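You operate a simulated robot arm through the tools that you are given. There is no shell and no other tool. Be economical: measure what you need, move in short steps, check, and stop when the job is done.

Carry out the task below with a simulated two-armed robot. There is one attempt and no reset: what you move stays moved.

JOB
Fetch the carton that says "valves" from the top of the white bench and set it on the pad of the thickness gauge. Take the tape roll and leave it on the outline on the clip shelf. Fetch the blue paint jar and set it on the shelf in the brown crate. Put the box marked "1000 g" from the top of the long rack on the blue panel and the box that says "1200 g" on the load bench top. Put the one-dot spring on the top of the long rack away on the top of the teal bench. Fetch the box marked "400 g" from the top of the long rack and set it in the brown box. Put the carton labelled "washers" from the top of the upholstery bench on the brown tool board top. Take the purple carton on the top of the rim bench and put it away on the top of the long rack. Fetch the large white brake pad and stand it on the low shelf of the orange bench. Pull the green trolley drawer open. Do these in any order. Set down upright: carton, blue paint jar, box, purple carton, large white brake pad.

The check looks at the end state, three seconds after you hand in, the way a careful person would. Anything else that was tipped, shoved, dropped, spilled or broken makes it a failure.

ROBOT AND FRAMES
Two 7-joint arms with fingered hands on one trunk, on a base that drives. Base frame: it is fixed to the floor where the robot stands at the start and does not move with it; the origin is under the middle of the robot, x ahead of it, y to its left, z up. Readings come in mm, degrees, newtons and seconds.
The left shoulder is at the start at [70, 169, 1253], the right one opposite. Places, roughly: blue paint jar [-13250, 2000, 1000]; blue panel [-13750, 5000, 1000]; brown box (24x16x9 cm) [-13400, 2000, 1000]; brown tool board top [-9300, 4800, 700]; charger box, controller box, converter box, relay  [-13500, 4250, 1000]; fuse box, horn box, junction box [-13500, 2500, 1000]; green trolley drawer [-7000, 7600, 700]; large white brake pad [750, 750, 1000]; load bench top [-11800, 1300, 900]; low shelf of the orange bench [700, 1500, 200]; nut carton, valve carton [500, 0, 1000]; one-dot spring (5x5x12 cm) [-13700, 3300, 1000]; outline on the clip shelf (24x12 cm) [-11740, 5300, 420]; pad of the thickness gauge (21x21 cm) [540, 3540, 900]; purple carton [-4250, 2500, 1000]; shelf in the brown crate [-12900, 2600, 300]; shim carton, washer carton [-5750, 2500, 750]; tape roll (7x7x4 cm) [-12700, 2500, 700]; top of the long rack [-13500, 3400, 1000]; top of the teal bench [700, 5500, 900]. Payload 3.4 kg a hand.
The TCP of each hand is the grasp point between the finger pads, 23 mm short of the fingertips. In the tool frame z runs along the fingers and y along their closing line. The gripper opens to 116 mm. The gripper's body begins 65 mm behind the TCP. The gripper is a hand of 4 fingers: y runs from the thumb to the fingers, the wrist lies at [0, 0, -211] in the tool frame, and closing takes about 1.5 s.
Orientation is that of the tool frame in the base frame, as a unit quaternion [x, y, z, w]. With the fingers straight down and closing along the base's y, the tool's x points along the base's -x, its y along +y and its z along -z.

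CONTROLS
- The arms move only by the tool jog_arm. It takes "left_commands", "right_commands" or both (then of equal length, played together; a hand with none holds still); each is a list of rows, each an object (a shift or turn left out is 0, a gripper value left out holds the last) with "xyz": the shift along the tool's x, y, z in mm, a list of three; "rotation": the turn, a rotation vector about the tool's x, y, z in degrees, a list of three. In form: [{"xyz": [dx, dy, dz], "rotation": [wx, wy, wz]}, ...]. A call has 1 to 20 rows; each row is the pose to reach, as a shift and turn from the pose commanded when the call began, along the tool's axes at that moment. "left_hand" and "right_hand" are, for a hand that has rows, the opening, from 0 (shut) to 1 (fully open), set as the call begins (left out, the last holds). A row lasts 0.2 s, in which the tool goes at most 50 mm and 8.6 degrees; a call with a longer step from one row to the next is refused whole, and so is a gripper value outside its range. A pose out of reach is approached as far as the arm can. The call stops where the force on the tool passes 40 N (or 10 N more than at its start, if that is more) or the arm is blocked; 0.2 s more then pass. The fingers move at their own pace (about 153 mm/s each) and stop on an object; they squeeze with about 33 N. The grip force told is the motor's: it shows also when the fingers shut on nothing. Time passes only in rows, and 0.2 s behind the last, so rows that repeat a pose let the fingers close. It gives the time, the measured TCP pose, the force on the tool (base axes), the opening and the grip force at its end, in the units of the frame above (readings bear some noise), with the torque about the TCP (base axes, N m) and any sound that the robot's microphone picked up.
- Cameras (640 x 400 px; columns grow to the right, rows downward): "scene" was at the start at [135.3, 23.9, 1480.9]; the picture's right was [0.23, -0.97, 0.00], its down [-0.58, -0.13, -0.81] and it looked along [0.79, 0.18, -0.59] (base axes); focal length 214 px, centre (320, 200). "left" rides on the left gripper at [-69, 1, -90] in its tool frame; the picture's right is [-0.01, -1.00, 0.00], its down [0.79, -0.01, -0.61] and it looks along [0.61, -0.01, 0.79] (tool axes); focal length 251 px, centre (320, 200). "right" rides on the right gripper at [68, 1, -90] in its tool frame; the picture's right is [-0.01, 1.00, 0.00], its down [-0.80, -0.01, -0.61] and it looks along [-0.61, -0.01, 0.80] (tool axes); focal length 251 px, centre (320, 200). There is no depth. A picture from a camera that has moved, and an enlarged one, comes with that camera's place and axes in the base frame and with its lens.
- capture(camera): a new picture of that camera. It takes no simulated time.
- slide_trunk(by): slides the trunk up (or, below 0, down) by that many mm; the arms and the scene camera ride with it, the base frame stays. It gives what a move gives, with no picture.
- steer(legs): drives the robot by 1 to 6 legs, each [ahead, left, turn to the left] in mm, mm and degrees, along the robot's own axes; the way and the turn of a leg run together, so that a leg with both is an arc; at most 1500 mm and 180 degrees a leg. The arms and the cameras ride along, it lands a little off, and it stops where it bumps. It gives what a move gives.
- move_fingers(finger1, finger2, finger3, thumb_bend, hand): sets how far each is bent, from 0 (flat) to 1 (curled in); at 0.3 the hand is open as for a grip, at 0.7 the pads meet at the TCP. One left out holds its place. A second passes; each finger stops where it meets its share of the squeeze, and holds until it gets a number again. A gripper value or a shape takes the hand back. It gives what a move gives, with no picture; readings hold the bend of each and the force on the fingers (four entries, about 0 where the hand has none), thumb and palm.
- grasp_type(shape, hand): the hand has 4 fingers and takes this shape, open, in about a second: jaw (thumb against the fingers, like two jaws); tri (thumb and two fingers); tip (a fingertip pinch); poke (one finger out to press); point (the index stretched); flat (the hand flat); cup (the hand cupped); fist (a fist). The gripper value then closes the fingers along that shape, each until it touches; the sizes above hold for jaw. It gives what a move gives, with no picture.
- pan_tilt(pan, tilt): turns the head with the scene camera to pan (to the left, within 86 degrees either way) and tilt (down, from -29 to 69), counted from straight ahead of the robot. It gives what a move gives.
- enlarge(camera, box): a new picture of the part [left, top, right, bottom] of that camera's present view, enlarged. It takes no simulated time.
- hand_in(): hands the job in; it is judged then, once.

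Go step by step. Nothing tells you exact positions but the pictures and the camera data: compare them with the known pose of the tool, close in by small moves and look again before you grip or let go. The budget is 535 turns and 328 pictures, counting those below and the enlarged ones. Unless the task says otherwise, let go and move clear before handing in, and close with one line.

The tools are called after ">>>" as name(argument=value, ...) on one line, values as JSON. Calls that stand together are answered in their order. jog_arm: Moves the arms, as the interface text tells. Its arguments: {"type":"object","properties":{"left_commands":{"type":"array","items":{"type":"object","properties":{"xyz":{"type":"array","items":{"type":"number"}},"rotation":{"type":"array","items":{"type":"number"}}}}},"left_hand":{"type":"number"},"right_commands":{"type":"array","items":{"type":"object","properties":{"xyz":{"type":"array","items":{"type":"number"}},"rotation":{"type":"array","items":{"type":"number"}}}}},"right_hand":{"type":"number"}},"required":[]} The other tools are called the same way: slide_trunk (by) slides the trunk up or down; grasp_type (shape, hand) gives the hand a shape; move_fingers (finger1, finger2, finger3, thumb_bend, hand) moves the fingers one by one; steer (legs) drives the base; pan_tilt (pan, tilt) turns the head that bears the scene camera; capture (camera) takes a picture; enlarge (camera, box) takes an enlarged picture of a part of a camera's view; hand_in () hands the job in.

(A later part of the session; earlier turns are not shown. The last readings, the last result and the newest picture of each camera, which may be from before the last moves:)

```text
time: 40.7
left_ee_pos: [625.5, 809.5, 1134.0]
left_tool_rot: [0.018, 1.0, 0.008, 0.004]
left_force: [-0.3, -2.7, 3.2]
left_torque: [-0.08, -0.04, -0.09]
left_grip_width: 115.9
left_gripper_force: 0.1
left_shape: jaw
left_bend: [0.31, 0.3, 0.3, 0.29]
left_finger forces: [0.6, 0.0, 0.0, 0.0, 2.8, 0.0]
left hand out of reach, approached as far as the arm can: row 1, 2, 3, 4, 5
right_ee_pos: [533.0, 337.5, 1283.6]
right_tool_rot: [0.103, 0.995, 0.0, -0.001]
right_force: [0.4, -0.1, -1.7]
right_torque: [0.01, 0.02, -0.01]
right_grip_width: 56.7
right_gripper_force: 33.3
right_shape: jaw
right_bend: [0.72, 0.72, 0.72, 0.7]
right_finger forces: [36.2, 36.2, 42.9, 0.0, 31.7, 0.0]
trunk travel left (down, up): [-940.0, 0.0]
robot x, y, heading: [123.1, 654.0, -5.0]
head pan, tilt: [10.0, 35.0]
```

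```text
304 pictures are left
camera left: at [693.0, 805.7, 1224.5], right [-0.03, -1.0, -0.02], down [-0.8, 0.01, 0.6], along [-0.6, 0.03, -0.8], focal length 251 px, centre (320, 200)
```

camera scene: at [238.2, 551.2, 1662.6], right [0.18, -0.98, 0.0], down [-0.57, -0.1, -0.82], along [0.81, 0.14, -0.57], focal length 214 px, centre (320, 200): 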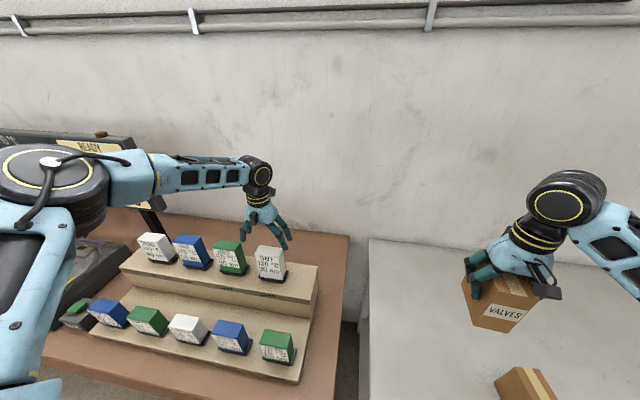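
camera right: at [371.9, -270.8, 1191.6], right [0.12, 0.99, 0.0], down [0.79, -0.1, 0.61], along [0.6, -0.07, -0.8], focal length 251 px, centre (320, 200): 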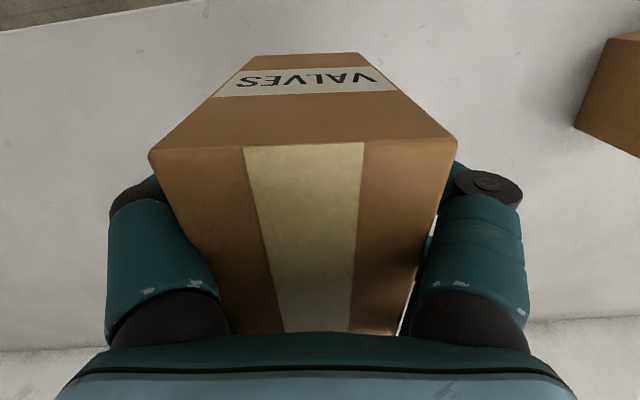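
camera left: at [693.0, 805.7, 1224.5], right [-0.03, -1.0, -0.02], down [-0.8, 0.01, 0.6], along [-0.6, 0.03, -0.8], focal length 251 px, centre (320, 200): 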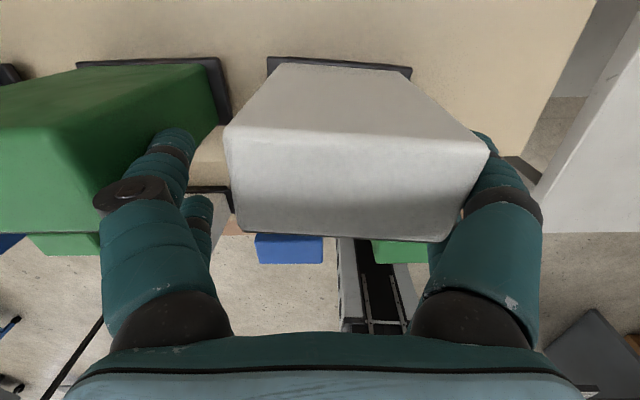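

The left arm's elbow-up posture seems to be the limit rather than distance. I'll lift, restore the arm to its starting-like pose, and turn the robot so the pad lies further to its left.

>>> jog_arm(left_commands=[{"xyz": [0, -4, -15]}, {"xyz": [0, -10, -50]}, {"xyz": [0, -10, -95]}, {"xyz": [0, -10, -140]}, {"xyz": [0, -10, -185]}, {"xyz": [0, -10, -230]}, {"xyz": [0, -10, -230]}])

>>> capture(camera="scene")

```text
time: 42.3
left_ee_pos: [624.1, 795.5, 1365.9]
left_tool_rot: [0.019, 1.0, 0.007, 0.004]
left_force: [-0.3, 0.5, 0.8]
left_torque: [-0.02, -0.02, 0.01]
left_grip_width: 115.9
left_gripper_force: 0.1
left_shape: jaw
left_bend: [0.3, 0.3, 0.3, 0.3]
left_finger forces: [0.0, 0.0, 0.1, 0.0, 0.0, 0.1]
right_ee_pos: [534.3, 337.3, 1282.0]
right_tool_rot: [0.103, 0.995, 0.0, -0.001]
right_force: [0.1, -0.2, -2.4]
right_torque: [0.03, -0.03, -0.01]
right_grip_width: 56.6
right_gripper_force: 33.0
right_shape: jaw
right_bend: [0.72, 0.72, 0.72, 0.7]
right_finger forces: [36.2, 36.2, 42.8, 0.1, 31.7, 0.0]
trunk travel left (down, up): [-940.0, 0.0]
robot x, y, heading: [122.3, 655.8, -5.0]
head pan, tilt: [10.0, 35.0]
```

```text
303 pictures are left
camera scene: at [259.1, 662.5, 1662.8], right [0.08, -1.0, 0.0], down [-0.57, -0.05, -0.82], along [0.82, 0.07, -0.57], focal length 214 px, centre (320, 200)
```

scene: 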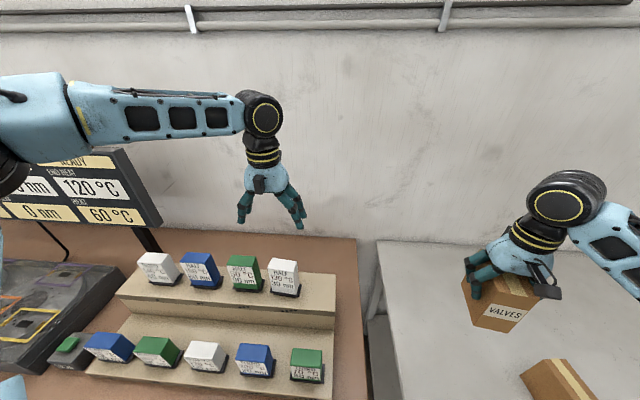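

>>> steer(legs=[[-60, 0, 0], [0, 0, -17]])

>>> jog_arm(left_commands=[{"xyz": [0, 0, 0]}])

```text
time: 44.3
left_ee_pos: [579.9, 650.1, 1365.9]
left_tool_rot: [0.165, 0.986, 0.007, 0.007]
left_force: [0.2, 1.3, -0.1]
left_torque: [-0.02, -0.04, 0.03]
left_grip_width: 116.1
left_gripper_force: 0.0
left_shape: jaw
left_bend: [0.3, 0.3, 0.3, 0.3]
left_finger forces: [0.1, 0.1, 0.1, 0.1, 0.0, 0.1]
right_ee_pos: [361.3, 239.4, 1282.7]
right_tool_rot: [0.248, 0.969, -0.001, 0.001]
right_force: [0.5, 0.5, -2.4]
right_torque: [-0.02, 0.02, 0.0]
right_grip_width: 56.8
right_gripper_force: 33.5
right_shape: jaw
right_bend: [0.72, 0.72, 0.72, 0.7]
right_finger forces: [36.2, 36.3, 42.8, 0.0, 31.7, 0.0]
trunk travel left (down, up): [-940.0, 0.0]
robot x, y, heading: [63.9, 658.9, -22.2]
head pan, tilt: [10.0, 35.0]
```

```text
time: 44.7
left_ee_pos: [584.0, 649.3, 1364.7]
left_tool_rot: [0.166, 0.986, 0.007, 0.005]
left_force: [-0.1, 0.2, -1.3]
left_torque: [-0.02, -0.02, 0.02]
left_grip_width: 116.1
left_gripper_force: 0.0
left_shape: jaw
left_bend: [0.3, 0.3, 0.3, 0.3]
left_finger forces: [0.0, 0.0, 0.1, 0.1, 0.1, 0.0]
right_ee_pos: [366.6, 236.8, 1281.2]
right_tool_rot: [0.248, 0.969, 0.0, -0.001]
right_force: [0.4, 0.1, -2.4]
right_torque: [0.01, 0.04, 0.02]
right_grip_width: 56.6
right_gripper_force: 33.4
right_shape: jaw
right_bend: [0.72, 0.72, 0.72, 0.7]
right_finger forces: [36.2, 36.4, 42.8, 0.0, 31.7, 0.0]
trunk travel left (down, up): [-940.0, 0.0]
robot x, y, heading: [59.0, 660.8, -22.4]
head pan, tilt: [10.0, 35.0]
```

>>> jog_arm(left_commands=[{"xyz": [-4, 30, 25], "rotation": [0, 0, -4]}, {"xyz": [-8, 60, 50], "rotation": [0, 0, -8]}, {"xyz": [-12, 90, 75], "rotation": [0, 0, -12]}, {"xyz": [-16, 120, 105], "rotation": [0, 0, -17]}, {"xyz": [-19, 148, 135], "rotation": [0, 0, -17]}, {"xyz": [-19, 148, 135], "rotation": [0, 0, -17]}])

>>> capture(camera="scene")

```text
time: 46.1
left_ee_pos: [650.1, 783.8, 1232.3]
left_tool_rot: [0.017, 1.0, 0.006, 0.007]
left_force: [0.5, 0.2, 0.0]
left_torque: [0.0, 0.0, -0.03]
left_grip_width: 116.1
left_gripper_force: 0.0
left_shape: jaw
left_bend: [0.3, 0.3, 0.3, 0.3]
left_finger forces: [0.1, 0.1, 0.1, 0.0, 0.0, 0.1]
right_ee_pos: [363.7, 237.5, 1281.9]
right_tool_rot: [0.247, 0.969, 0.0, 0.0]
right_force: [0.6, -1.0, -1.8]
right_torque: [0.01, -0.01, 0.0]
right_grip_width: 56.7
right_gripper_force: 33.5
right_shape: jaw
right_bend: [0.72, 0.72, 0.72, 0.7]
right_finger forces: [36.2, 36.4, 42.8, 0.0, 31.6, 0.0]
trunk travel left (down, up): [-940.0, 0.0]
robot x, y, heading: [63.2, 660.1, -22.3]
head pan, tilt: [10.0, 35.0]
```

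```text
302 pictures are left
camera scene: at [193.7, 627.7, 1662.8], right [-0.21, -0.98, 0.0], down [-0.56, 0.12, -0.82], along [0.8, -0.17, -0.57], focal length 214 px, centre (320, 200)
```

scene: 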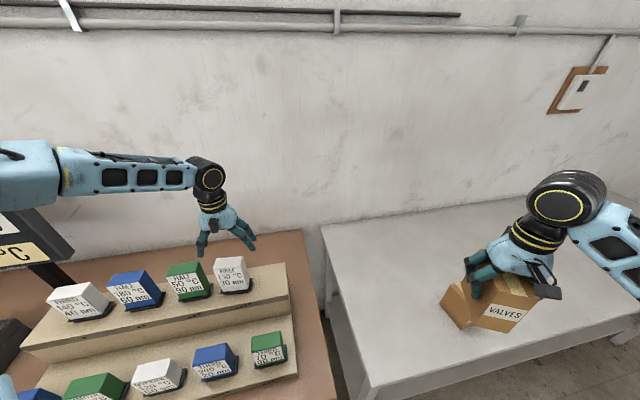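

>>> jog_arm(left_commands=[{"xyz": [0, 0, 20]}, {"xyz": [0, 0, 45]}, {"xyz": [0, 0, 65]}, {"xyz": [0, 0, 65]}])

>>> capture(camera="left")

```text
time: 47.1
left_ee_pos: [651.3, 785.2, 1167.8]
left_tool_rot: [0.017, 1.0, 0.007, 0.006]
left_force: [1.4, 0.6, -0.4]
left_torque: [0.01, 0.04, 0.04]
left_grip_width: 115.9
left_gripper_force: 0.0
left_shape: jaw
left_bend: [0.3, 0.3, 0.3, 0.3]
left_finger forces: [0.1, 0.0, 0.1, 0.0, 0.1, 0.1]
right_ee_pos: [362.7, 237.3, 1281.2]
right_tool_rot: [0.248, 0.969, 0.0, -0.001]
right_force: [-0.3, -0.6, -1.2]
right_torque: [0.02, 0.02, 0.04]
right_grip_width: 56.6
right_gripper_force: 33.7
right_shape: jaw
right_bend: [0.72, 0.72, 0.72, 0.7]
right_finger forces: [36.2, 36.3, 42.8, 0.0, 31.6, 0.1]
trunk travel left (down, up): [-940.0, 0.0]
robot x, y, heading: [62.3, 659.6, -22.3]
head pan, tilt: [10.0, 35.0]
```

```text
301 pictures are left
camera left: at [718.2, 782.6, 1257.7], right [-0.03, -1.0, -0.01], down [-0.8, 0.01, 0.6], along [-0.6, 0.02, -0.8], focal length 251 px, centre (320, 200)
```

left: 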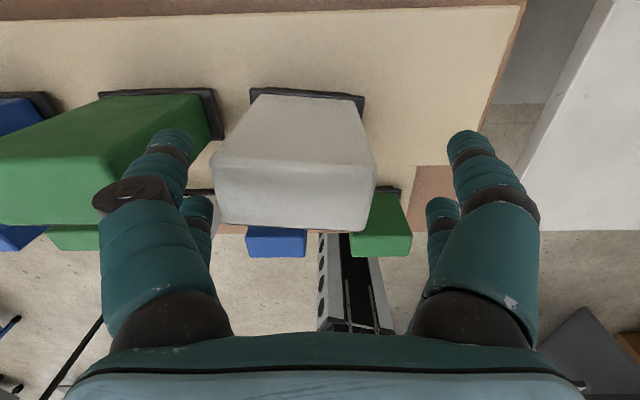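

The stance works now. The pad was nudged ~12 mm by the thumb and is slightly yawed; I'll centre on it and descend.

>>> jog_arm(left_commands=[{"xyz": [4, 10, -8], "rotation": [0, 0, 3.5]}, {"xyz": [4, 10, 15], "rotation": [0, 0, 3.5]}, {"xyz": [4, 10, 40], "rotation": [0, 0, 3.5]}, {"xyz": [4, 10, 63], "rotation": [0, 0, 3.5]}, {"xyz": [4, 10, 63], "rotation": [0, 0, 3.5]}])

>>> capture(camera="left")

```text
time: 48.1
left_ee_pos: [647.4, 795.4, 1116.2]
left_tool_rot: [0.048, 0.999, 0.004, 0.013]
left_force: [2.6, 2.6, 19.4]
left_torque: [0.47, 0.33, -0.05]
left_grip_width: 116.0
left_gripper_force: 0.1
left_shape: jaw
left_bend: [0.3, 0.3, 0.3, 0.3]
left_finger forces: [1.8, 19.9, 8.0, 0.0, 0.7, 0.1]
right_ee_pos: [358.1, 238.1, 1283.8]
right_tool_rot: [0.247, 0.969, 0.001, 0.002]
right_force: [-0.7, -0.6, -1.2]
right_torque: [0.04, -0.04, -0.02]
right_grip_width: 56.5
right_gripper_force: 33.5
right_shape: jaw
right_bend: [0.72, 0.72, 0.72, 0.7]
right_finger forces: [36.2, 36.2, 42.7, 0.1, 31.7, 0.0]
trunk travel left (down, up): [-940.0, 0.0]
robot x, y, heading: [62.4, 664.6, -22.2]
head pan, tilt: [10.0, 35.0]
stopped in row 5 (left hand): the force on the tool passed its limit (the readings are from after the stop); the commanded pose is now the measured one
```

```text
300 pictures are left
camera left: at [712.9, 789.4, 1208.2], right [-0.09, -1.0, -0.01], down [-0.81, 0.06, 0.59], along [-0.58, 0.06, -0.81], focal length 251 px, centre (320, 200)
```

left: 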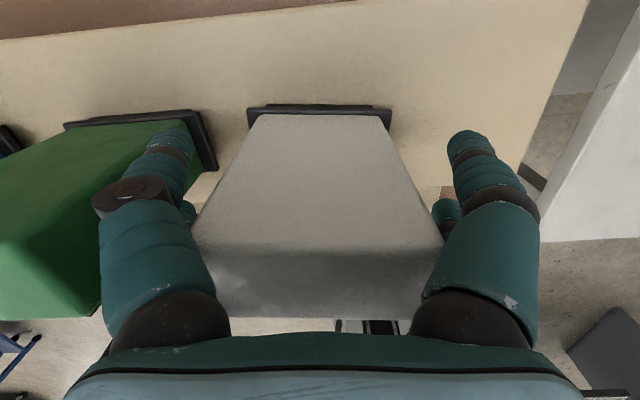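

The outer fingers press on the green pad's top edge. I'll raise 10 mm, then close on the white pad.

>>> jog_arm(left_commands=[{"xyz": [0, 0, -6]}, {"xyz": [0, 0, -12]}, {"xyz": [0, 0, -12]}])

>>> jog_arm(left_hand=0, left_commands=[{"xyz": [0, 0, 0]}, {"xyz": [0, 0, 0]}, {"xyz": [0, 0, 0]}, {"xyz": [0, 0, 0]}, {"xyz": [0, 0, 0]}, {"xyz": [0, 0, 0]}, {"xyz": [0, 0, 0]}, {"xyz": [0, 0, 0]}])

>>> capture(camera="left")

```text
time: 48.9
left_ee_pos: [651.0, 794.2, 1124.6]
left_tool_rot: [0.048, 0.999, 0.007, 0.01]
left_force: [0.2, 0.1, 1.0]
left_torque: [0.03, 0.03, -0.03]
left_grip_width: 116.0
left_gripper_force: 0.1
left_shape: jaw
left_bend: [0.3, 0.3, 0.3, 0.3]
left_finger forces: [0.0, 0.3, 0.0, 0.0, 0.0, 0.0]
right_ee_pos: [363.4, 238.0, 1282.0]
right_tool_rot: [0.248, 0.969, 0.001, 0.0]
right_force: [0.1, 0.3, -2.4]
right_torque: [-0.01, -0.01, -0.01]
right_grip_width: 56.5
right_gripper_force: 32.7
right_shape: jaw
right_bend: [0.72, 0.72, 0.72, 0.7]
right_finger forces: [36.2, 36.3, 42.8, 0.1, 31.7, 0.1]
trunk travel left (down, up): [-940.0, 0.0]
robot x, y, heading: [63.9, 660.1, -22.2]
head pan, tilt: [10.0, 35.0]
```

```text
time: 50.7
left_ee_pos: [651.9, 794.5, 1125.0]
left_tool_rot: [0.048, 0.999, 0.004, 0.011]
left_force: [-1.4, 0.2, 0.4]
left_torque: [-0.09, 0.26, -0.06]
left_grip_width: 36.3
left_gripper_force: 33.2
left_shape: jaw
left_bend: [0.79, 0.71, 0.71, 0.87]
left_finger forces: [4.8, 38.2, 39.1, 0.0, 4.0, 0.1]
right_ee_pos: [364.2, 238.3, 1282.0]
right_tool_rot: [0.248, 0.969, 0.0, 0.0]
right_force: [0.2, -0.2, -2.4]
right_torque: [0.0, 0.01, 0.01]
right_grip_width: 56.7
right_gripper_force: 33.4
right_shape: jaw
right_bend: [0.72, 0.72, 0.72, 0.7]
right_finger forces: [36.3, 36.3, 42.8, 0.1, 31.7, 0.0]
trunk travel left (down, up): [-940.0, 0.0]
robot x, y, heading: [57.9, 662.9, -22.4]
head pan, tilt: [10.0, 35.0]
```

```text
299 pictures are left
camera left: at [717.5, 789.1, 1215.9], right [-0.09, -1.0, -0.01], down [-0.8, 0.06, 0.59], along [-0.59, 0.06, -0.81], focal length 251 px, centre (320, 200)
```

left: 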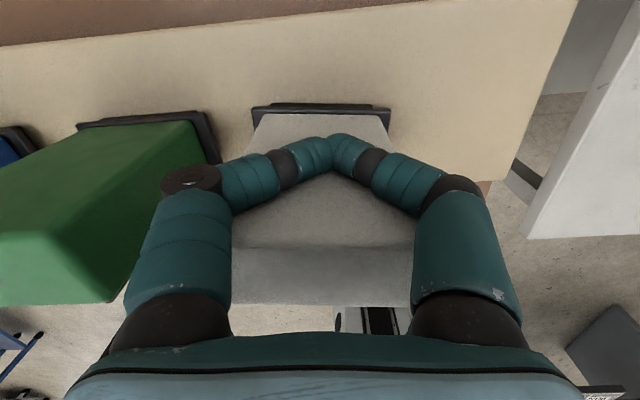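

Only one finger pair pinches the pad, near its front edge; the other pair closed behind it. I'll open, shift 14 mm deeper and re-grip at the pad's centre.

>>> jog_arm(left_hand=0.85, left_commands=[{"xyz": [0, 0, 0]}, {"xyz": [0, 0, 0]}, {"xyz": [0, 0, 0]}, {"xyz": [0, 0, 0]}, {"xyz": [0, 0, 0]}, {"xyz": [-8, 1, 0]}, {"xyz": [-16, 2, 0]}, {"xyz": [-16, 2, 0]}])

>>> capture(camera="left")

```text
time: 52.5
left_ee_pos: [667.6, 796.8, 1125.2]
left_tool_rot: [0.048, 0.999, 0.006, 0.01]
left_force: [-0.4, -0.9, -0.5]
left_torque: [0.02, 0.02, 0.0]
left_grip_width: 98.2
left_gripper_force: 0.1
left_shape: jaw
left_bend: [0.54, 0.54, 0.54, 0.54]
left_finger forces: [0.0, 0.0, 0.0, 0.0, 0.1, 0.0]
right_ee_pos: [363.8, 236.8, 1281.7]
right_tool_rot: [0.248, 0.969, 0.0, 0.0]
right_force: [0.4, 0.6, -2.8]
right_torque: [-0.01, -0.03, 0.0]
right_grip_width: 56.5
right_gripper_force: 32.7
right_shape: jaw
right_bend: [0.72, 0.72, 0.72, 0.7]
right_finger forces: [36.2, 36.2, 42.9, 0.0, 31.7, 0.0]
trunk travel left (down, up): [-940.0, 0.0]
robot x, y, heading: [57.6, 661.1, -22.5]
head pan, tilt: [10.0, 35.0]
```

```text
298 pictures are left
camera left: at [734.1, 789.6, 1216.3], right [-0.09, -1.0, -0.01], down [-0.8, 0.06, 0.59], along [-0.59, 0.06, -0.81], focal length 251 px, centre (320, 200)
```

left: 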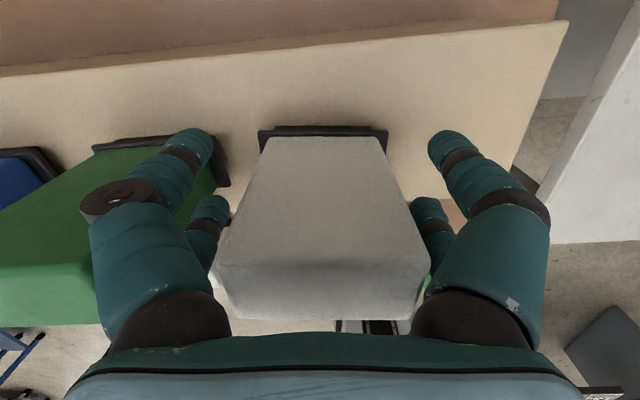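

>>> jog_arm(left_hand=0, left_commands=[{"xyz": [0, 0, 0]}, {"xyz": [0, 0, 0]}, {"xyz": [0, 0, 0]}, {"xyz": [0, 0, 0]}, {"xyz": [0, 0, 0]}, {"xyz": [0, 0, 0]}, {"xyz": [0, 0, 0]}, {"xyz": [0, 0, -15]}, {"xyz": [0, 0, -35]}, {"xyz": [0, 0, -35]}])

>>> capture(camera="left")

>>> capture(camera="scene")

```text
time: 54.7
left_ee_pos: [668.0, 795.6, 1160.2]
left_tool_rot: [0.047, 0.999, 0.004, 0.01]
left_force: [-0.4, -0.2, -4.2]
left_torque: [-0.01, -0.09, 0.0]
left_grip_width: 15.1
left_gripper_force: 33.8
left_shape: jaw
left_bend: [0.61, 0.71, 0.7, 0.6]
left_finger forces: [0.0, 30.0, 30.0, 0.0, 0.0, 0.0]
right_ee_pos: [365.5, 237.7, 1282.3]
right_tool_rot: [0.248, 0.969, 0.001, -0.001]
right_force: [0.1, -0.7, -2.0]
right_torque: [0.02, -0.02, -0.03]
right_grip_width: 56.7
right_gripper_force: 32.8
right_shape: jaw
right_bend: [0.72, 0.72, 0.72, 0.7]
right_finger forces: [36.2, 36.3, 42.7, 0.1, 31.8, 0.2]
trunk travel left (down, up): [-940.0, 0.0]
robot x, y, heading: [63.9, 662.6, -22.0]
head pan, tilt: [10.0, 35.0]
```

```text
297 pictures are left
camera left: at [734.0, 789.3, 1251.0], right [-0.09, -1.0, -0.01], down [-0.8, 0.06, 0.59], along [-0.59, 0.06, -0.81], focal length 251 px, centre (320, 200)
```

left: 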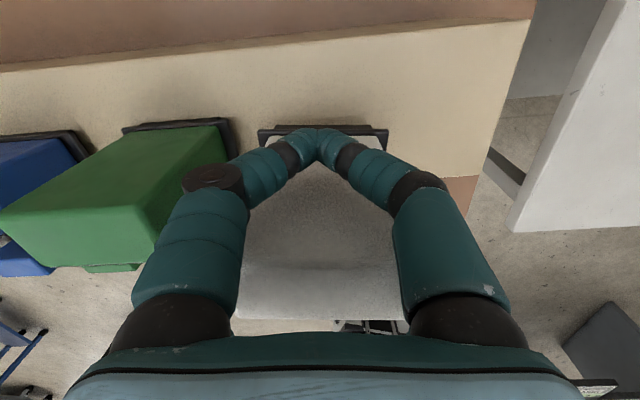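

```text
296 pictures are left
camera scene: at [195.0, 628.2, 1662.7], right [-0.21, -0.98, 0.0], down [-0.56, 0.12, -0.82], along [0.8, -0.17, -0.57], focal length 214 px, centre (320, 200)
```

scene: 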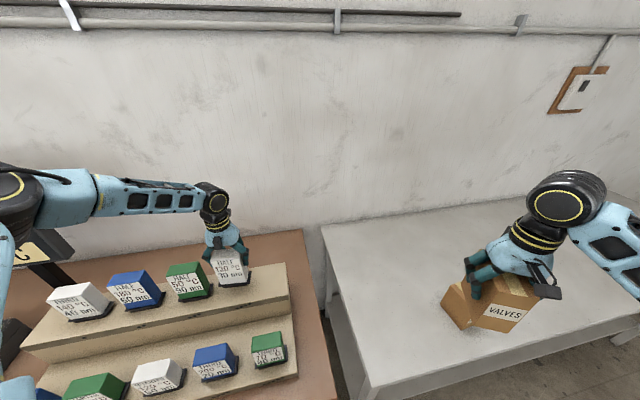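

The pad and its foot are lifted by a firm pinch. I'll raise it, back away and look at the low shelf.

>>> jog_arm(left_commands=[{"xyz": [0, 0, -40]}, {"xyz": [0, 0, -80]}, {"xyz": [0, 0, -100]}])

>>> steer(legs=[[-450, 0, 0], [0, 0, 22], [0, 150, 0]])

>>> pan_tilt(pan=15, tilt=45)

>>> capture(camera="scene")

```text
time: 55.5
left_ee_pos: [664.5, 793.6, 1259.7]
left_tool_rot: [0.048, 0.999, 0.005, 0.009]
left_force: [-0.7, -0.5, -4.5]
left_torque: [-0.02, -0.11, -0.01]
left_grip_width: 14.8
left_gripper_force: 32.6
left_shape: jaw
left_bend: [0.61, 0.71, 0.7, 0.6]
left_finger forces: [0.0, 30.2, 30.1, 0.1, 0.1, 0.0]
right_ee_pos: [364.9, 238.4, 1282.7]
right_tool_rot: [0.248, 0.969, 0.001, -0.001]
right_force: [-0.2, 0.0, -1.4]
right_torque: [0.03, -0.02, -0.01]
right_grip_width: 56.6
right_gripper_force: 33.0
right_shape: jaw
right_bend: [0.72, 0.72, 0.72, 0.7]
right_finger forces: [36.3, 36.2, 42.7, 0.1, 31.6, 0.1]
trunk travel left (down, up): [-940.0, 0.0]
robot x, y, heading: [60.8, 659.3, -22.1]
head pan, tilt: [10.0, 35.0]
```

```text
time: 60.3
left_ee_pos: [157.6, 1326.5, 1261.2]
left_tool_rot: [-0.139, 0.99, 0.009, 0.008]
left_force: [-0.2, -1.2, -3.4]
left_torque: [-0.03, -0.08, -0.01]
left_grip_width: 14.9
left_gripper_force: 33.0
left_shape: jaw
left_bend: [0.61, 0.71, 0.7, 0.6]
left_finger forces: [0.0, 30.3, 30.3, 0.1, 0.0, 0.0]
right_ee_pos: [82.2, 697.3, 1282.3]
right_tool_rot: [0.062, 0.998, 0.001, -0.001]
right_force: [0.2, 0.4, -2.8]
right_torque: [-0.01, 0.01, 0.01]
right_grip_width: 56.6
right_gripper_force: 33.0
right_shape: jaw
right_bend: [0.72, 0.72, 0.72, 0.7]
right_finger forces: [36.1, 36.2, 42.7, 0.0, 31.6, 0.0]
trunk travel left (down, up): [-940.0, 0.0]
robot x, y, heading: [-353.5, 982.0, -0.8]
head pan, tilt: [10.0, 35.0]
```

```text
time: 61.0
left_ee_pos: [156.4, 1328.3, 1260.7]
left_tool_rot: [-0.139, 0.99, 0.007, 0.008]
left_force: [-0.2, -0.6, -4.9]
left_torque: [0.03, -0.13, 0.02]
left_grip_width: 15.0
left_gripper_force: 32.9
left_shape: jaw
left_bend: [0.61, 0.71, 0.7, 0.6]
left_finger forces: [0.0, 30.2, 30.3, 0.0, 0.1, 0.0]
right_ee_pos: [82.5, 699.8, 1281.9]
right_tool_rot: [0.063, 0.998, 0.0, -0.001]
right_force: [0.3, 0.1, -1.9]
right_torque: [0.02, 0.01, 0.0]
right_grip_width: 56.7
right_gripper_force: 33.3
right_shape: jaw
right_bend: [0.72, 0.72, 0.72, 0.7]
right_finger forces: [36.2, 36.2, 42.7, 0.0, 31.7, 0.1]
trunk travel left (down, up): [-940.0, 0.0]
robot x, y, heading: [-355.6, 980.6, -0.3]
head pan, tilt: [15.0, 45.0]
```

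```text
295 pictures are left
camera scene: at [-226.0, 1006.8, 1647.9], right [0.25, -0.97, 0.0], down [-0.69, -0.17, -0.71], along [0.68, 0.18, -0.71], focal length 214 px, centre (320, 200)
```

scene: 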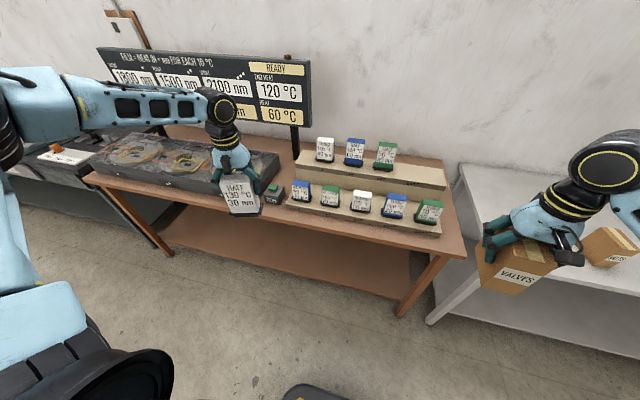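

The shelf under the orange bench is clear. To free the right hand first, I'll deliver the valves carton to the thickness gauge, so I look left along the way.

>>> pan_tilt(pan=70, tilt=25)

>>> capture(camera="scene")

```text
time: 62.3
left_ee_pos: [157.4, 1328.7, 1259.6]
left_tool_rot: [-0.14, 0.99, 0.007, 0.009]
left_force: [0.8, -0.4, -4.3]
left_torque: [0.04, -0.08, 0.01]
left_grip_width: 15.1
left_gripper_force: 32.7
left_shape: jaw
left_bend: [0.61, 0.71, 0.7, 0.6]
left_finger forces: [0.1, 30.3, 30.3, 0.1, 0.0, 0.0]
right_ee_pos: [82.9, 699.8, 1281.8]
right_tool_rot: [0.062, 0.998, 0.001, -0.001]
right_force: [-0.6, -0.5, -2.0]
right_torque: [0.04, -0.02, 0.01]
right_grip_width: 56.4
right_gripper_force: 32.8
right_shape: jaw
right_bend: [0.72, 0.72, 0.72, 0.7]
right_finger forces: [36.2, 36.3, 42.6, 0.1, 31.5, 0.0]
trunk travel left (down, up): [-940.0, 0.0]
robot x, y, heading: [-353.8, 984.4, -0.7]
head pan, tilt: [70.0, 25.0]
```

```text
294 pictures are left
camera scene: at [-272.1, 1073.3, 1678.5], right [0.94, -0.35, 0.0], down [-0.15, -0.4, -0.91], along [0.32, 0.85, -0.42], focal length 214 px, centre (320, 200)
```

scene: 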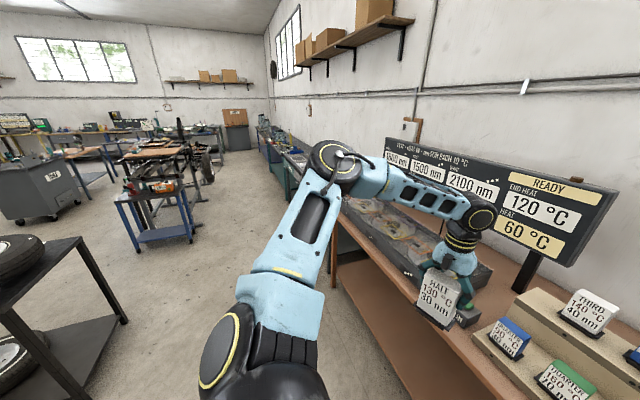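

>>> steer(legs=[[0, 1400, 0.7], [0, 1350, 0]])

>>> pan_tilt(pan=-15, tilt=40)

>>> capture(camera="scene")

```text
time: 75.5
left_ee_pos: [125.5, 4077.7, 1260.5]
left_tool_rot: [-0.154, 0.988, 0.009, 0.008]
left_force: [-0.9, 0.0, -4.8]
left_torque: [0.04, -0.09, 0.02]
left_grip_width: 14.7
left_gripper_force: 33.3
left_shape: jaw
left_bend: [0.61, 0.71, 0.7, 0.6]
left_finger forces: [0.0, 30.2, 30.4, 0.0, 0.0, 0.0]
right_ee_pos: [67.9, 3447.2, 1281.5]
right_tool_rot: [0.047, 0.999, 0.0, -0.001]
right_force: [1.0, 0.7, -2.5]
right_torque: [0.03, -0.01, 0.01]
right_grip_width: 56.4
right_gripper_force: 33.4
right_shape: jaw
right_bend: [0.72, 0.72, 0.72, 0.7]
right_finger forces: [36.1, 36.2, 42.5, 0.0, 31.5, 0.0]
trunk travel left (down, up): [-940.0, 0.0]
robot x, y, heading: [-376.6, 3722.1, 1.1]
head pan, tilt: [70.0, 25.0]
```

```text
time: 77.1
left_ee_pos: [124.9, 4077.6, 1260.2]
left_tool_rot: [-0.155, 0.988, 0.006, 0.009]
left_force: [0.6, 1.2, -4.1]
left_torque: [0.02, -0.1, 0.0]
left_grip_width: 14.9
left_gripper_force: 33.1
left_shape: jaw
left_bend: [0.61, 0.71, 0.7, 0.6]
left_finger forces: [0.0, 30.2, 30.4, 0.1, 0.0, 0.0]
right_ee_pos: [67.3, 3448.7, 1281.7]
right_tool_rot: [0.047, 0.999, 0.001, -0.001]
right_force: [0.3, 0.2, -1.1]
right_torque: [0.03, 0.0, -0.01]
right_grip_width: 56.5
right_gripper_force: 33.1
right_shape: jaw
right_bend: [0.72, 0.72, 0.72, 0.7]
right_finger forces: [36.1, 36.2, 42.6, 0.0, 31.6, 0.1]
trunk travel left (down, up): [-940.0, 0.0]
robot x, y, heading: [-380.7, 3715.1, 1.1]
head pan, tilt: [-15.0, 40.0]
```

```text
293 pictures are left
camera scene: at [-244.5, 3703.1, 1655.1], right [-0.24, -0.97, 0.0], down [-0.62, 0.15, -0.77], along [0.74, -0.18, -0.64], focal length 214 px, centre (320, 200)
```

scene: 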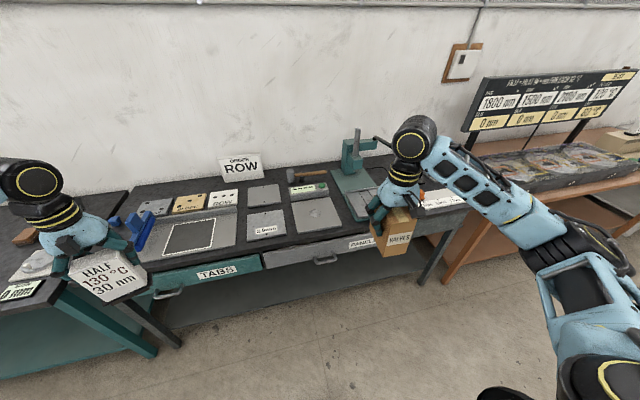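

>>> enlarge(camera="scene", box=[130, 120, 450, 320])

```text
2.00 times, centred on (290, 220) of scene
camera zoom: at [-244.5, 3703.1, 1655.1], right [-0.24, -0.97, 0.0], down [-0.62, 0.15, -0.77], along [0.74, -0.18, -0.64], focal length 429 px, centre (380, 160)
```

zoom: 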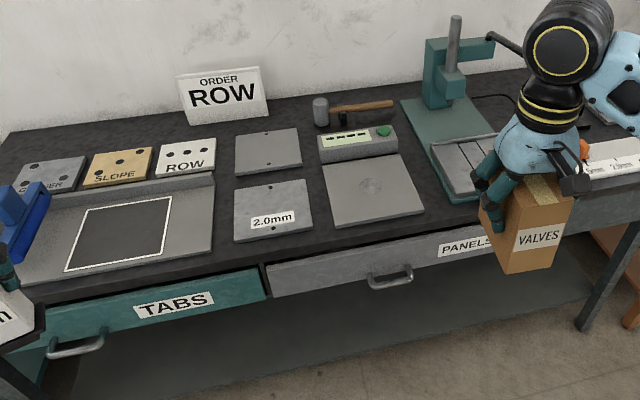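

The gauge's grey pad is at about (520–540, 3538). I'll drive so the right hand lands above it.

>>> steer(legs=[[0, 90, -1], [430, 0, 0]])

>>> capture(camera="right")

>>> capture(camera="scene")

```text
time: 80.5
left_ee_pos: [555.4, 4157.4, 1261.1]
left_tool_rot: [-0.145, 0.989, 0.006, 0.01]
left_force: [0.0, 0.4, -5.0]
left_torque: [0.04, -0.09, -0.03]
left_grip_width: 15.2
left_gripper_force: 32.9
left_shape: jaw
left_bend: [0.61, 0.71, 0.7, 0.6]
left_finger forces: [0.0, 30.4, 30.4, 0.0, 0.0, 0.0]
right_ee_pos: [486.7, 3529.4, 1282.2]
right_tool_rot: [0.058, 0.998, -0.001, -0.001]
right_force: [-0.2, 0.0, -1.6]
right_torque: [0.01, -0.03, 0.0]
right_grip_width: 56.6
right_gripper_force: 33.6
right_shape: jaw
right_bend: [0.72, 0.72, 0.72, 0.7]
right_finger forces: [36.1, 36.1, 42.7, 0.1, 31.5, 0.0]
trunk travel left (down, up): [-940.0, 0.0]
robot x, y, heading: [49.8, 3809.2, -0.2]
head pan, tilt: [-15.0, 40.0]
```

```text
291 pictures are left
camera right: at [418.2, 3536.9, 1371.9], right [0.12, 0.99, 0.0], down [0.79, -0.1, 0.61], along [0.6, -0.08, -0.79], focal length 251 px, centre (320, 200)
```

right: 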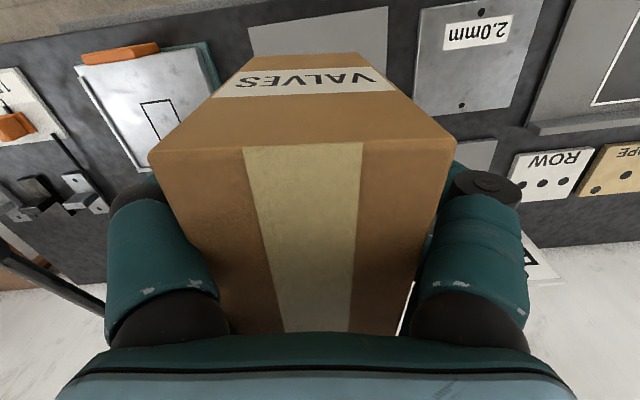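

```text
290 pictures are left
camera scene: at [178.6, 3790.0, 1655.4], right [-0.26, -0.97, 0.0], down [-0.62, 0.17, -0.77], along [0.74, -0.2, -0.64], focal length 214 px, centre (320, 200)
```

scene: 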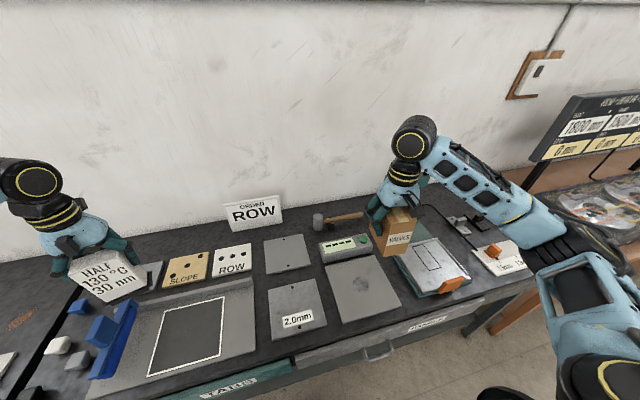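

>>> enlarge(camera="scene", box=[280, 200, 440, 340])

```text
2.86 times, centred on (360, 270) of scene
camera zoom: at [178.6, 3790.0, 1655.4], right [-0.26, -0.97, 0.0], down [-0.62, 0.17, -0.77], along [0.74, -0.2, -0.64], focal length 613 px, centre (206, 0)
```

zoom: 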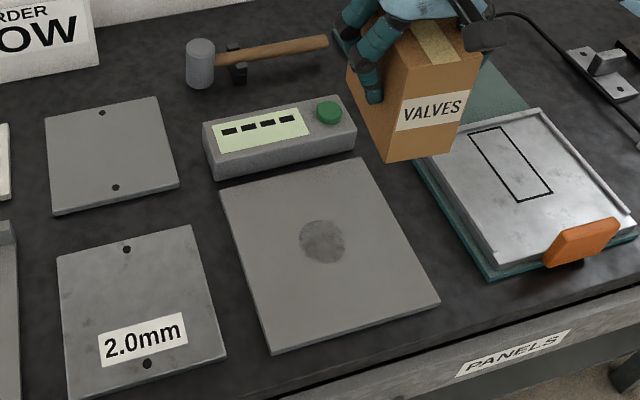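

>>> jog_arm(right_commands=[{"xyz": [-22, 7, 0], "rotation": [0, 0, -3.3]}, {"xyz": [-44, 14, 0], "rotation": [0, 0, -6.6]}, {"xyz": [-44, 14, 45], "rotation": [0, 0, -6.6]}, {"xyz": [-44, 14, 90], "rotation": [0, 0, -6.6]}, {"xyz": [-44, 14, 135], "rotation": [0, 0, -6.6]}, {"xyz": [-44, 14, 180], "rotation": [0, 0, -6.6]}, {"xyz": [-44, 14, 225], "rotation": [0, 0, -6.6]}, {"xyz": [-44, 14, 255], "rotation": [0, 0, -6.6]}, {"xyz": [-44, 14, 255], "rotation": [0, 0, -6.6]}])

>>> capture(camera="scene")

```text
time: 82.5
left_ee_pos: [557.6, 4157.2, 1260.5]
left_tool_rot: [-0.143, 0.99, 0.007, 0.009]
left_force: [0.0, 0.1, -4.1]
left_torque: [0.03, -0.1, 0.03]
left_grip_width: 15.0
left_gripper_force: 33.5
left_shape: jaw
left_bend: [0.61, 0.71, 0.7, 0.6]
left_finger forces: [0.1, 30.4, 30.4, 0.0, 0.0, 0.0]
right_ee_pos: [532.6, 3537.9, 1026.9]
right_tool_rot: [0.0, 1.0, -0.001, -0.001]
right_force: [1.0, 0.0, -1.6]
right_torque: [0.02, 0.0, 0.02]
right_grip_width: 56.6
right_gripper_force: 32.8
right_shape: jaw
right_bend: [0.72, 0.72, 0.72, 0.7]
right_finger forces: [36.0, 36.1, 42.5, 0.1, 31.4, 0.1]
trunk travel left (down, up): [-940.0, 0.0]
robot x, y, heading: [45.5, 3807.1, -0.3]
head pan, tilt: [-15.0, 40.0]
```

```text
288 pictures are left
camera scene: at [181.5, 3790.1, 1655.2], right [-0.26, -0.97, 0.0], down [-0.62, 0.17, -0.77], along [0.74, -0.2, -0.64], focal length 214 px, centre (320, 200)
```

scene: 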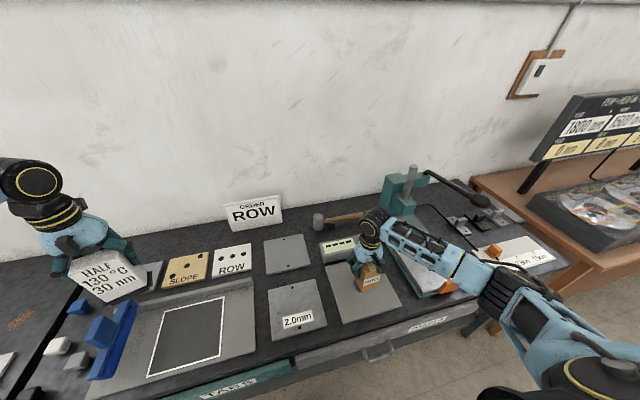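

>>> jog_arm(right_commands=[{"xyz": [0, 0, 20]}, {"xyz": [0, 0, 35]}, {"xyz": [0, 0, 35]}])

>>> enlarge(camera="scene", box=[300, 220, 440, 330])

```text
time: 83.3
left_ee_pos: [557.7, 4157.8, 1259.3]
left_tool_rot: [-0.144, 0.99, 0.007, 0.009]
left_force: [0.9, 1.2, -4.5]
left_torque: [0.02, -0.1, -0.01]
left_grip_width: 15.1
left_gripper_force: 33.5
left_shape: jaw
left_bend: [0.61, 0.71, 0.7, 0.6]
left_finger forces: [0.0, 30.3, 30.4, 0.0, 0.1, 0.1]
right_ee_pos: [532.4, 3537.5, 992.6]
right_tool_rot: [0.0, 1.0, 0.001, -0.002]
right_force: [-0.4, -0.2, -1.9]
right_torque: [0.0, 0.0, 0.0]
right_grip_width: 56.6
right_gripper_force: 32.9
right_shape: jaw
right_bend: [0.72, 0.72, 0.72, 0.7]
right_finger forces: [35.9, 36.1, 42.4, 0.0, 31.3, 0.0]
trunk travel left (down, up): [-940.0, 0.0]
robot x, y, heading: [46.5, 3806.6, 0.1]
head pan, tilt: [-15.0, 40.0]
```

```text
3.64 times, centred on (370, 275) of scene
camera zoom: at [181.5, 3789.9, 1655.2], right [-0.26, -0.97, 0.0], down [-0.62, 0.17, -0.77], along [0.74, -0.2, -0.64], focal length 780 px, centre (138, -73)
```

zoom: 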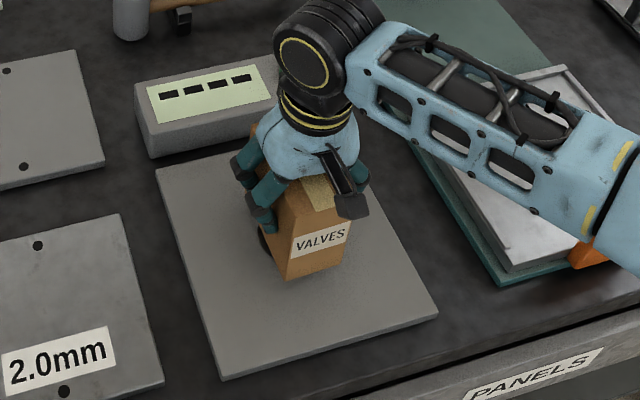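

>>> jog_arm(right_commands=[{"xyz": [0, 0, 4]}, {"xyz": [0, 0, 8]}, {"xyz": [0, 0, 11]}, {"xyz": [0, 0, 11]}])

>>> jog_arm(right_commands=[{"xyz": [0, 0, 3]}, {"xyz": [0, 0, 5]}, {"xyz": [0, 0, 5]}])

>>> enlarge(camera="scene", box=[300, 220, 440, 330])

```text
time: 84.3
left_ee_pos: [558.2, 4157.8, 1260.1]
left_tool_rot: [-0.145, 0.989, 0.007, 0.009]
left_force: [-0.1, 0.0, -5.0]
left_torque: [0.04, -0.11, 0.02]
left_grip_width: 14.8
left_gripper_force: 32.6
left_shape: jaw
left_bend: [0.61, 0.71, 0.7, 0.6]
left_finger forces: [0.1, 30.4, 30.3, 0.1, 0.1, 0.0]
right_ee_pos: [532.5, 3538.3, 980.2]
right_tool_rot: [0.0, 1.0, 0.0, -0.001]
right_force: [0.3, 0.0, -1.8]
right_torque: [0.01, 0.0, 0.02]
right_grip_width: 56.7
right_gripper_force: 32.9
right_shape: jaw
right_bend: [0.72, 0.72, 0.72, 0.7]
right_finger forces: [36.0, 36.1, 42.4, 0.0, 31.2, 0.1]
trunk travel left (down, up): [-940.0, 0.0]
robot x, y, heading: [49.0, 3810.8, -0.3]
head pan, tilt: [-15.0, 40.0]
```

```text
time: 85.1
left_ee_pos: [559.1, 4157.0, 1259.6]
left_tool_rot: [-0.145, 0.989, 0.007, 0.008]
left_force: [-0.9, 0.2, -3.8]
left_torque: [0.01, -0.11, -0.02]
left_grip_width: 14.8
left_gripper_force: 33.0
left_shape: jaw
left_bend: [0.61, 0.71, 0.7, 0.6]
left_finger forces: [0.0, 30.4, 30.4, 0.1, 0.1, 0.1]
right_ee_pos: [533.5, 3538.3, 976.5]
right_tool_rot: [0.001, 1.0, 0.0, -0.001]
right_force: [-0.3, 0.5, -1.8]
right_torque: [0.01, 0.02, -0.01]
right_grip_width: 56.6
right_gripper_force: 32.8
right_shape: jaw
right_bend: [0.72, 0.72, 0.72, 0.7]
right_finger forces: [36.1, 36.1, 42.4, 0.1, 31.3, 0.0]
trunk travel left (down, up): [-940.0, 0.0]
robot x, y, heading: [45.9, 3810.6, 0.1]
head pan, tilt: [-15.0, 40.0]
```

```text
3.64 times, centred on (370, 275) of scene
camera zoom: at [181.8, 3789.9, 1655.1], right [-0.26, -0.97, 0.0], down [-0.62, 0.17, -0.77], along [0.74, -0.2, -0.64], focal length 780 px, centre (138, -73)
```

zoom: 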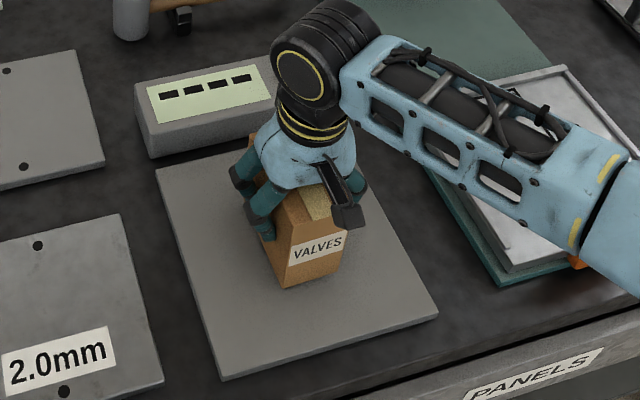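

>>> jog_arm(right_commands=[{"xyz": [0, 0, 3]}, {"xyz": [0, 0, 6]}, {"xyz": [0, 0, 6]}])

>>> jog_arm(right_commands=[{"xyz": [0, 0, 2]}, {"xyz": [0, 0, 4]}, {"xyz": [0, 0, 4]}])

```text
time: 85.9
left_ee_pos: [559.0, 4157.8, 1259.6]
left_tool_rot: [-0.144, 0.99, 0.007, 0.008]
left_force: [-0.5, -0.2, -4.8]
left_torque: [0.06, -0.06, -0.01]
left_grip_width: 14.9
left_gripper_force: 32.9
left_shape: jaw
left_bend: [0.61, 0.71, 0.7, 0.6]
left_finger forces: [0.0, 30.4, 30.4, 0.1, 0.0, 0.0]
right_ee_pos: [533.6, 3538.1, 969.5]
right_tool_rot: [0.0, 1.0, 0.0, -0.001]
right_force: [-0.2, -0.3, -2.3]
right_torque: [-0.03, 0.0, 0.01]
right_grip_width: 56.4
right_gripper_force: 33.2
right_shape: jaw
right_bend: [0.72, 0.72, 0.72, 0.7]
right_finger forces: [36.1, 36.1, 42.4, 0.0, 31.2, 0.0]
trunk travel left (down, up): [-940.0, 0.0]
robot x, y, heading: [47.1, 3810.0, -0.2]
head pan, tilt: [-15.0, 40.0]
```

```text
time: 86.7
left_ee_pos: [556.7, 4156.5, 1260.8]
left_tool_rot: [-0.144, 0.99, 0.006, 0.008]
left_force: [-0.7, 0.4, -4.6]
left_torque: [0.02, -0.07, -0.03]
left_grip_width: 15.1
left_gripper_force: 32.8
left_shape: jaw
left_bend: [0.61, 0.71, 0.7, 0.6]
left_finger forces: [0.1, 30.5, 30.4, 0.0, 0.1, 0.1]
right_ee_pos: [532.9, 3537.9, 968.3]
right_tool_rot: [0.001, 1.0, 0.0, 0.001]
right_force: [1.6, -2.0, 11.3]
right_torque: [0.12, 0.13, 0.03]
right_grip_width: 56.6
right_gripper_force: 33.0
right_shape: jaw
right_bend: [0.72, 0.72, 0.72, 0.7]
right_finger forces: [36.2, 36.2, 43.8, 0.1, 34.1, 0.1]
trunk travel left (down, up): [-940.0, 0.0]
robot x, y, heading: [45.6, 3806.3, -0.1]
head pan, tilt: [-15.0, 40.0]
```

Contact at TCP z≈968. Releasing and lifting the right hand.

>>> jog_arm(right_hand=1, right_commands=[{"xyz": [0, 0, -1]}, {"xyz": [0, 0, -1]}, {"xyz": [0, 0, -1]}, {"xyz": [0, 0, -1]}, {"xyz": [0, 0, -1]}, {"xyz": [0, 0, -1]}, {"xyz": [0, 0, -30]}, {"xyz": [0, 0, -70]}, {"xyz": [0, 0, -115]}, {"xyz": [0, 0, -160]}, {"xyz": [0, 0, -205]}, {"xyz": [0, 0, -250]}])

>>> enlarge(camera="scene", box=[300, 220, 440, 330])

```text
time: 89.3
left_ee_pos: [559.4, 4158.0, 1259.7]
left_tool_rot: [-0.144, 0.989, 0.007, 0.009]
left_force: [-0.5, -0.1, -4.8]
left_torque: [0.04, -0.1, 0.02]
left_grip_width: 14.9
left_gripper_force: 32.7
left_shape: jaw
left_bend: [0.61, 0.71, 0.7, 0.6]
left_finger forces: [0.1, 30.4, 30.4, 0.1, 0.1, 0.1]
right_ee_pos: [533.5, 3538.2, 1217.7]
right_tool_rot: [0.0, 1.0, -0.001, -0.001]
right_force: [0.0, 0.5, -0.4]
right_torque: [-0.01, -0.03, -0.01]
right_grip_width: 116.0
right_gripper_force: 0.0
right_shape: jaw
right_bend: [0.3, 0.3, 0.3, 0.3]
right_finger forces: [0.0, 0.1, 0.0, 0.1, 0.1, 0.0]
trunk travel left (down, up): [-940.0, 0.0]
robot x, y, heading: [49.7, 3809.3, 0.1]
head pan, tilt: [-15.0, 40.0]
```

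```text
3.64 times, centred on (370, 275) of scene
camera zoom: at [181.2, 3790.5, 1655.2], right [-0.26, -0.97, 0.0], down [-0.62, 0.17, -0.77], along [0.74, -0.2, -0.64], focal length 780 px, centre (138, -73)
```

zoom: 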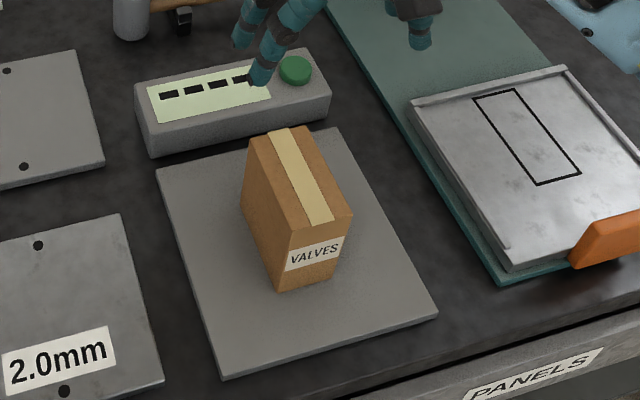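

Valves carton stands on the gauge pad. Next I return to the orange bench, tuck the right hand, and lower the trunk to place the pad on the low shelf.

>>> jog_arm(right_commands=[{"xyz": [40, 0, -25]}, {"xyz": [80, 0, -50]}, {"xyz": [120, 0, -75]}, {"xyz": [160, 0, -100]}, {"xyz": [200, 0, -125]}, {"xyz": [235, 0, -150]}])

>>> steer(legs=[[-400, 0, 0], [0, -1300, 0], [0, -1300, 0]])

>>> slide_trunk(by=-880)

>>> pan_tilt(pan=25, tilt=20)

>>> capture(camera="scene")

```text
time: 90.7
left_ee_pos: [555.9, 4158.0, 1261.1]
left_tool_rot: [-0.145, 0.989, 0.007, 0.01]
left_force: [-0.1, 0.2, -4.6]
left_torque: [0.02, -0.08, -0.01]
left_grip_width: 15.2
left_gripper_force: 33.0
left_shape: jaw
left_bend: [0.61, 0.71, 0.7, 0.6]
left_finger forces: [0.1, 30.4, 30.4, 0.1, 0.0, 0.0]
right_ee_pos: [298.3, 3538.2, 1368.3]
right_tool_rot: [0.0, 1.0, -0.001, 0.0]
right_force: [0.0, 0.7, 0.4]
right_torque: [-0.02, 0.0, -0.05]
right_grip_width: 115.8
right_gripper_force: 0.0
right_shape: jaw
right_bend: [0.3, 0.3, 0.3, 0.3]
right_finger forces: [0.1, 0.1, 0.0, 0.0, 0.0, 0.0]
trunk travel left (down, up): [-940.0, 0.0]
robot x, y, heading: [52.2, 3807.2, -0.0]
head pan, tilt: [-15.0, 40.0]
```

```text
time: 105.4
left_ee_pos: [161.1, 1560.9, 1258.5]
left_tool_rot: [-0.143, 0.99, 0.006, 0.009]
left_force: [-0.3, 0.7, -4.7]
left_torque: [0.02, -0.07, 0.01]
left_grip_width: 15.0
left_gripper_force: 32.5
left_shape: jaw
left_bend: [0.61, 0.71, 0.7, 0.6]
left_finger forces: [0.1, 30.4, 30.4, 0.0, 0.1, 0.0]
right_ee_pos: [-97.8, 941.4, 1367.5]
right_tool_rot: [0.001, 1.0, 0.001, -0.001]
right_force: [-0.6, -0.1, -0.8]
right_torque: [0.02, -0.04, -0.02]
right_grip_width: 115.9
right_gripper_force: 0.1
right_shape: jaw
right_bend: [0.3, 0.3, 0.3, 0.3]
right_finger forces: [0.0, 0.0, 0.0, 0.0, 0.0, 0.0]
trunk travel left (down, up): [-940.0, 0.0]
robot x, y, heading: [-351.9, 1209.4, -0.2]
head pan, tilt: [-15.0, 40.0]
```

```text
refused: -880 is not a number from -400 to 400
```

```text
time: 106.5
left_ee_pos: [159.7, 1558.9, 1259.4]
left_tool_rot: [-0.144, 0.99, 0.007, 0.009]
left_force: [-0.2, -0.1, -4.9]
left_torque: [0.04, -0.06, 0.01]
left_grip_width: 14.7
left_gripper_force: 32.9
left_shape: jaw
left_bend: [0.61, 0.71, 0.7, 0.6]
left_finger forces: [0.0, 30.4, 30.3, 0.0, 0.0, 0.0]
right_ee_pos: [-97.2, 940.3, 1367.8]
right_tool_rot: [0.001, 1.0, 0.0, -0.001]
right_force: [0.2, 0.2, -0.5]
right_torque: [-0.01, 0.0, -0.05]
right_grip_width: 115.7
right_gripper_force: 0.1
right_shape: jaw
right_bend: [0.3, 0.3, 0.3, 0.3]
right_finger forces: [0.0, 0.0, 0.0, 0.0, 0.0, 0.0]
trunk travel left (down, up): [-940.0, 0.0]
robot x, y, heading: [-346.8, 1208.8, -0.1]
head pan, tilt: [25.0, 20.0]
```

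```text
284 pictures are left
camera scene: at [-214.4, 1254.0, 1686.5], right [0.42, -0.91, 0.0], down [-0.31, -0.14, -0.94], along [0.85, 0.39, -0.34], focal length 214 px, centre (320, 200)
```

scene: 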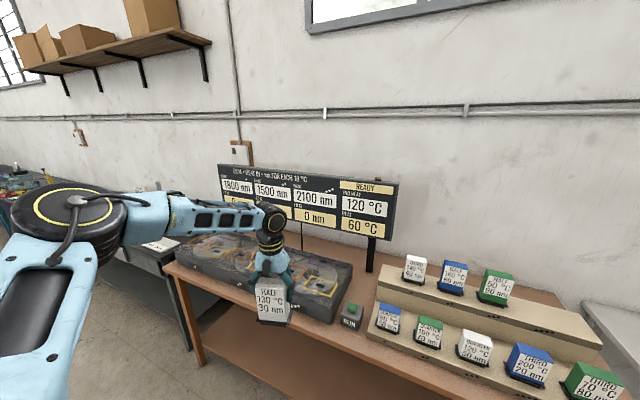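

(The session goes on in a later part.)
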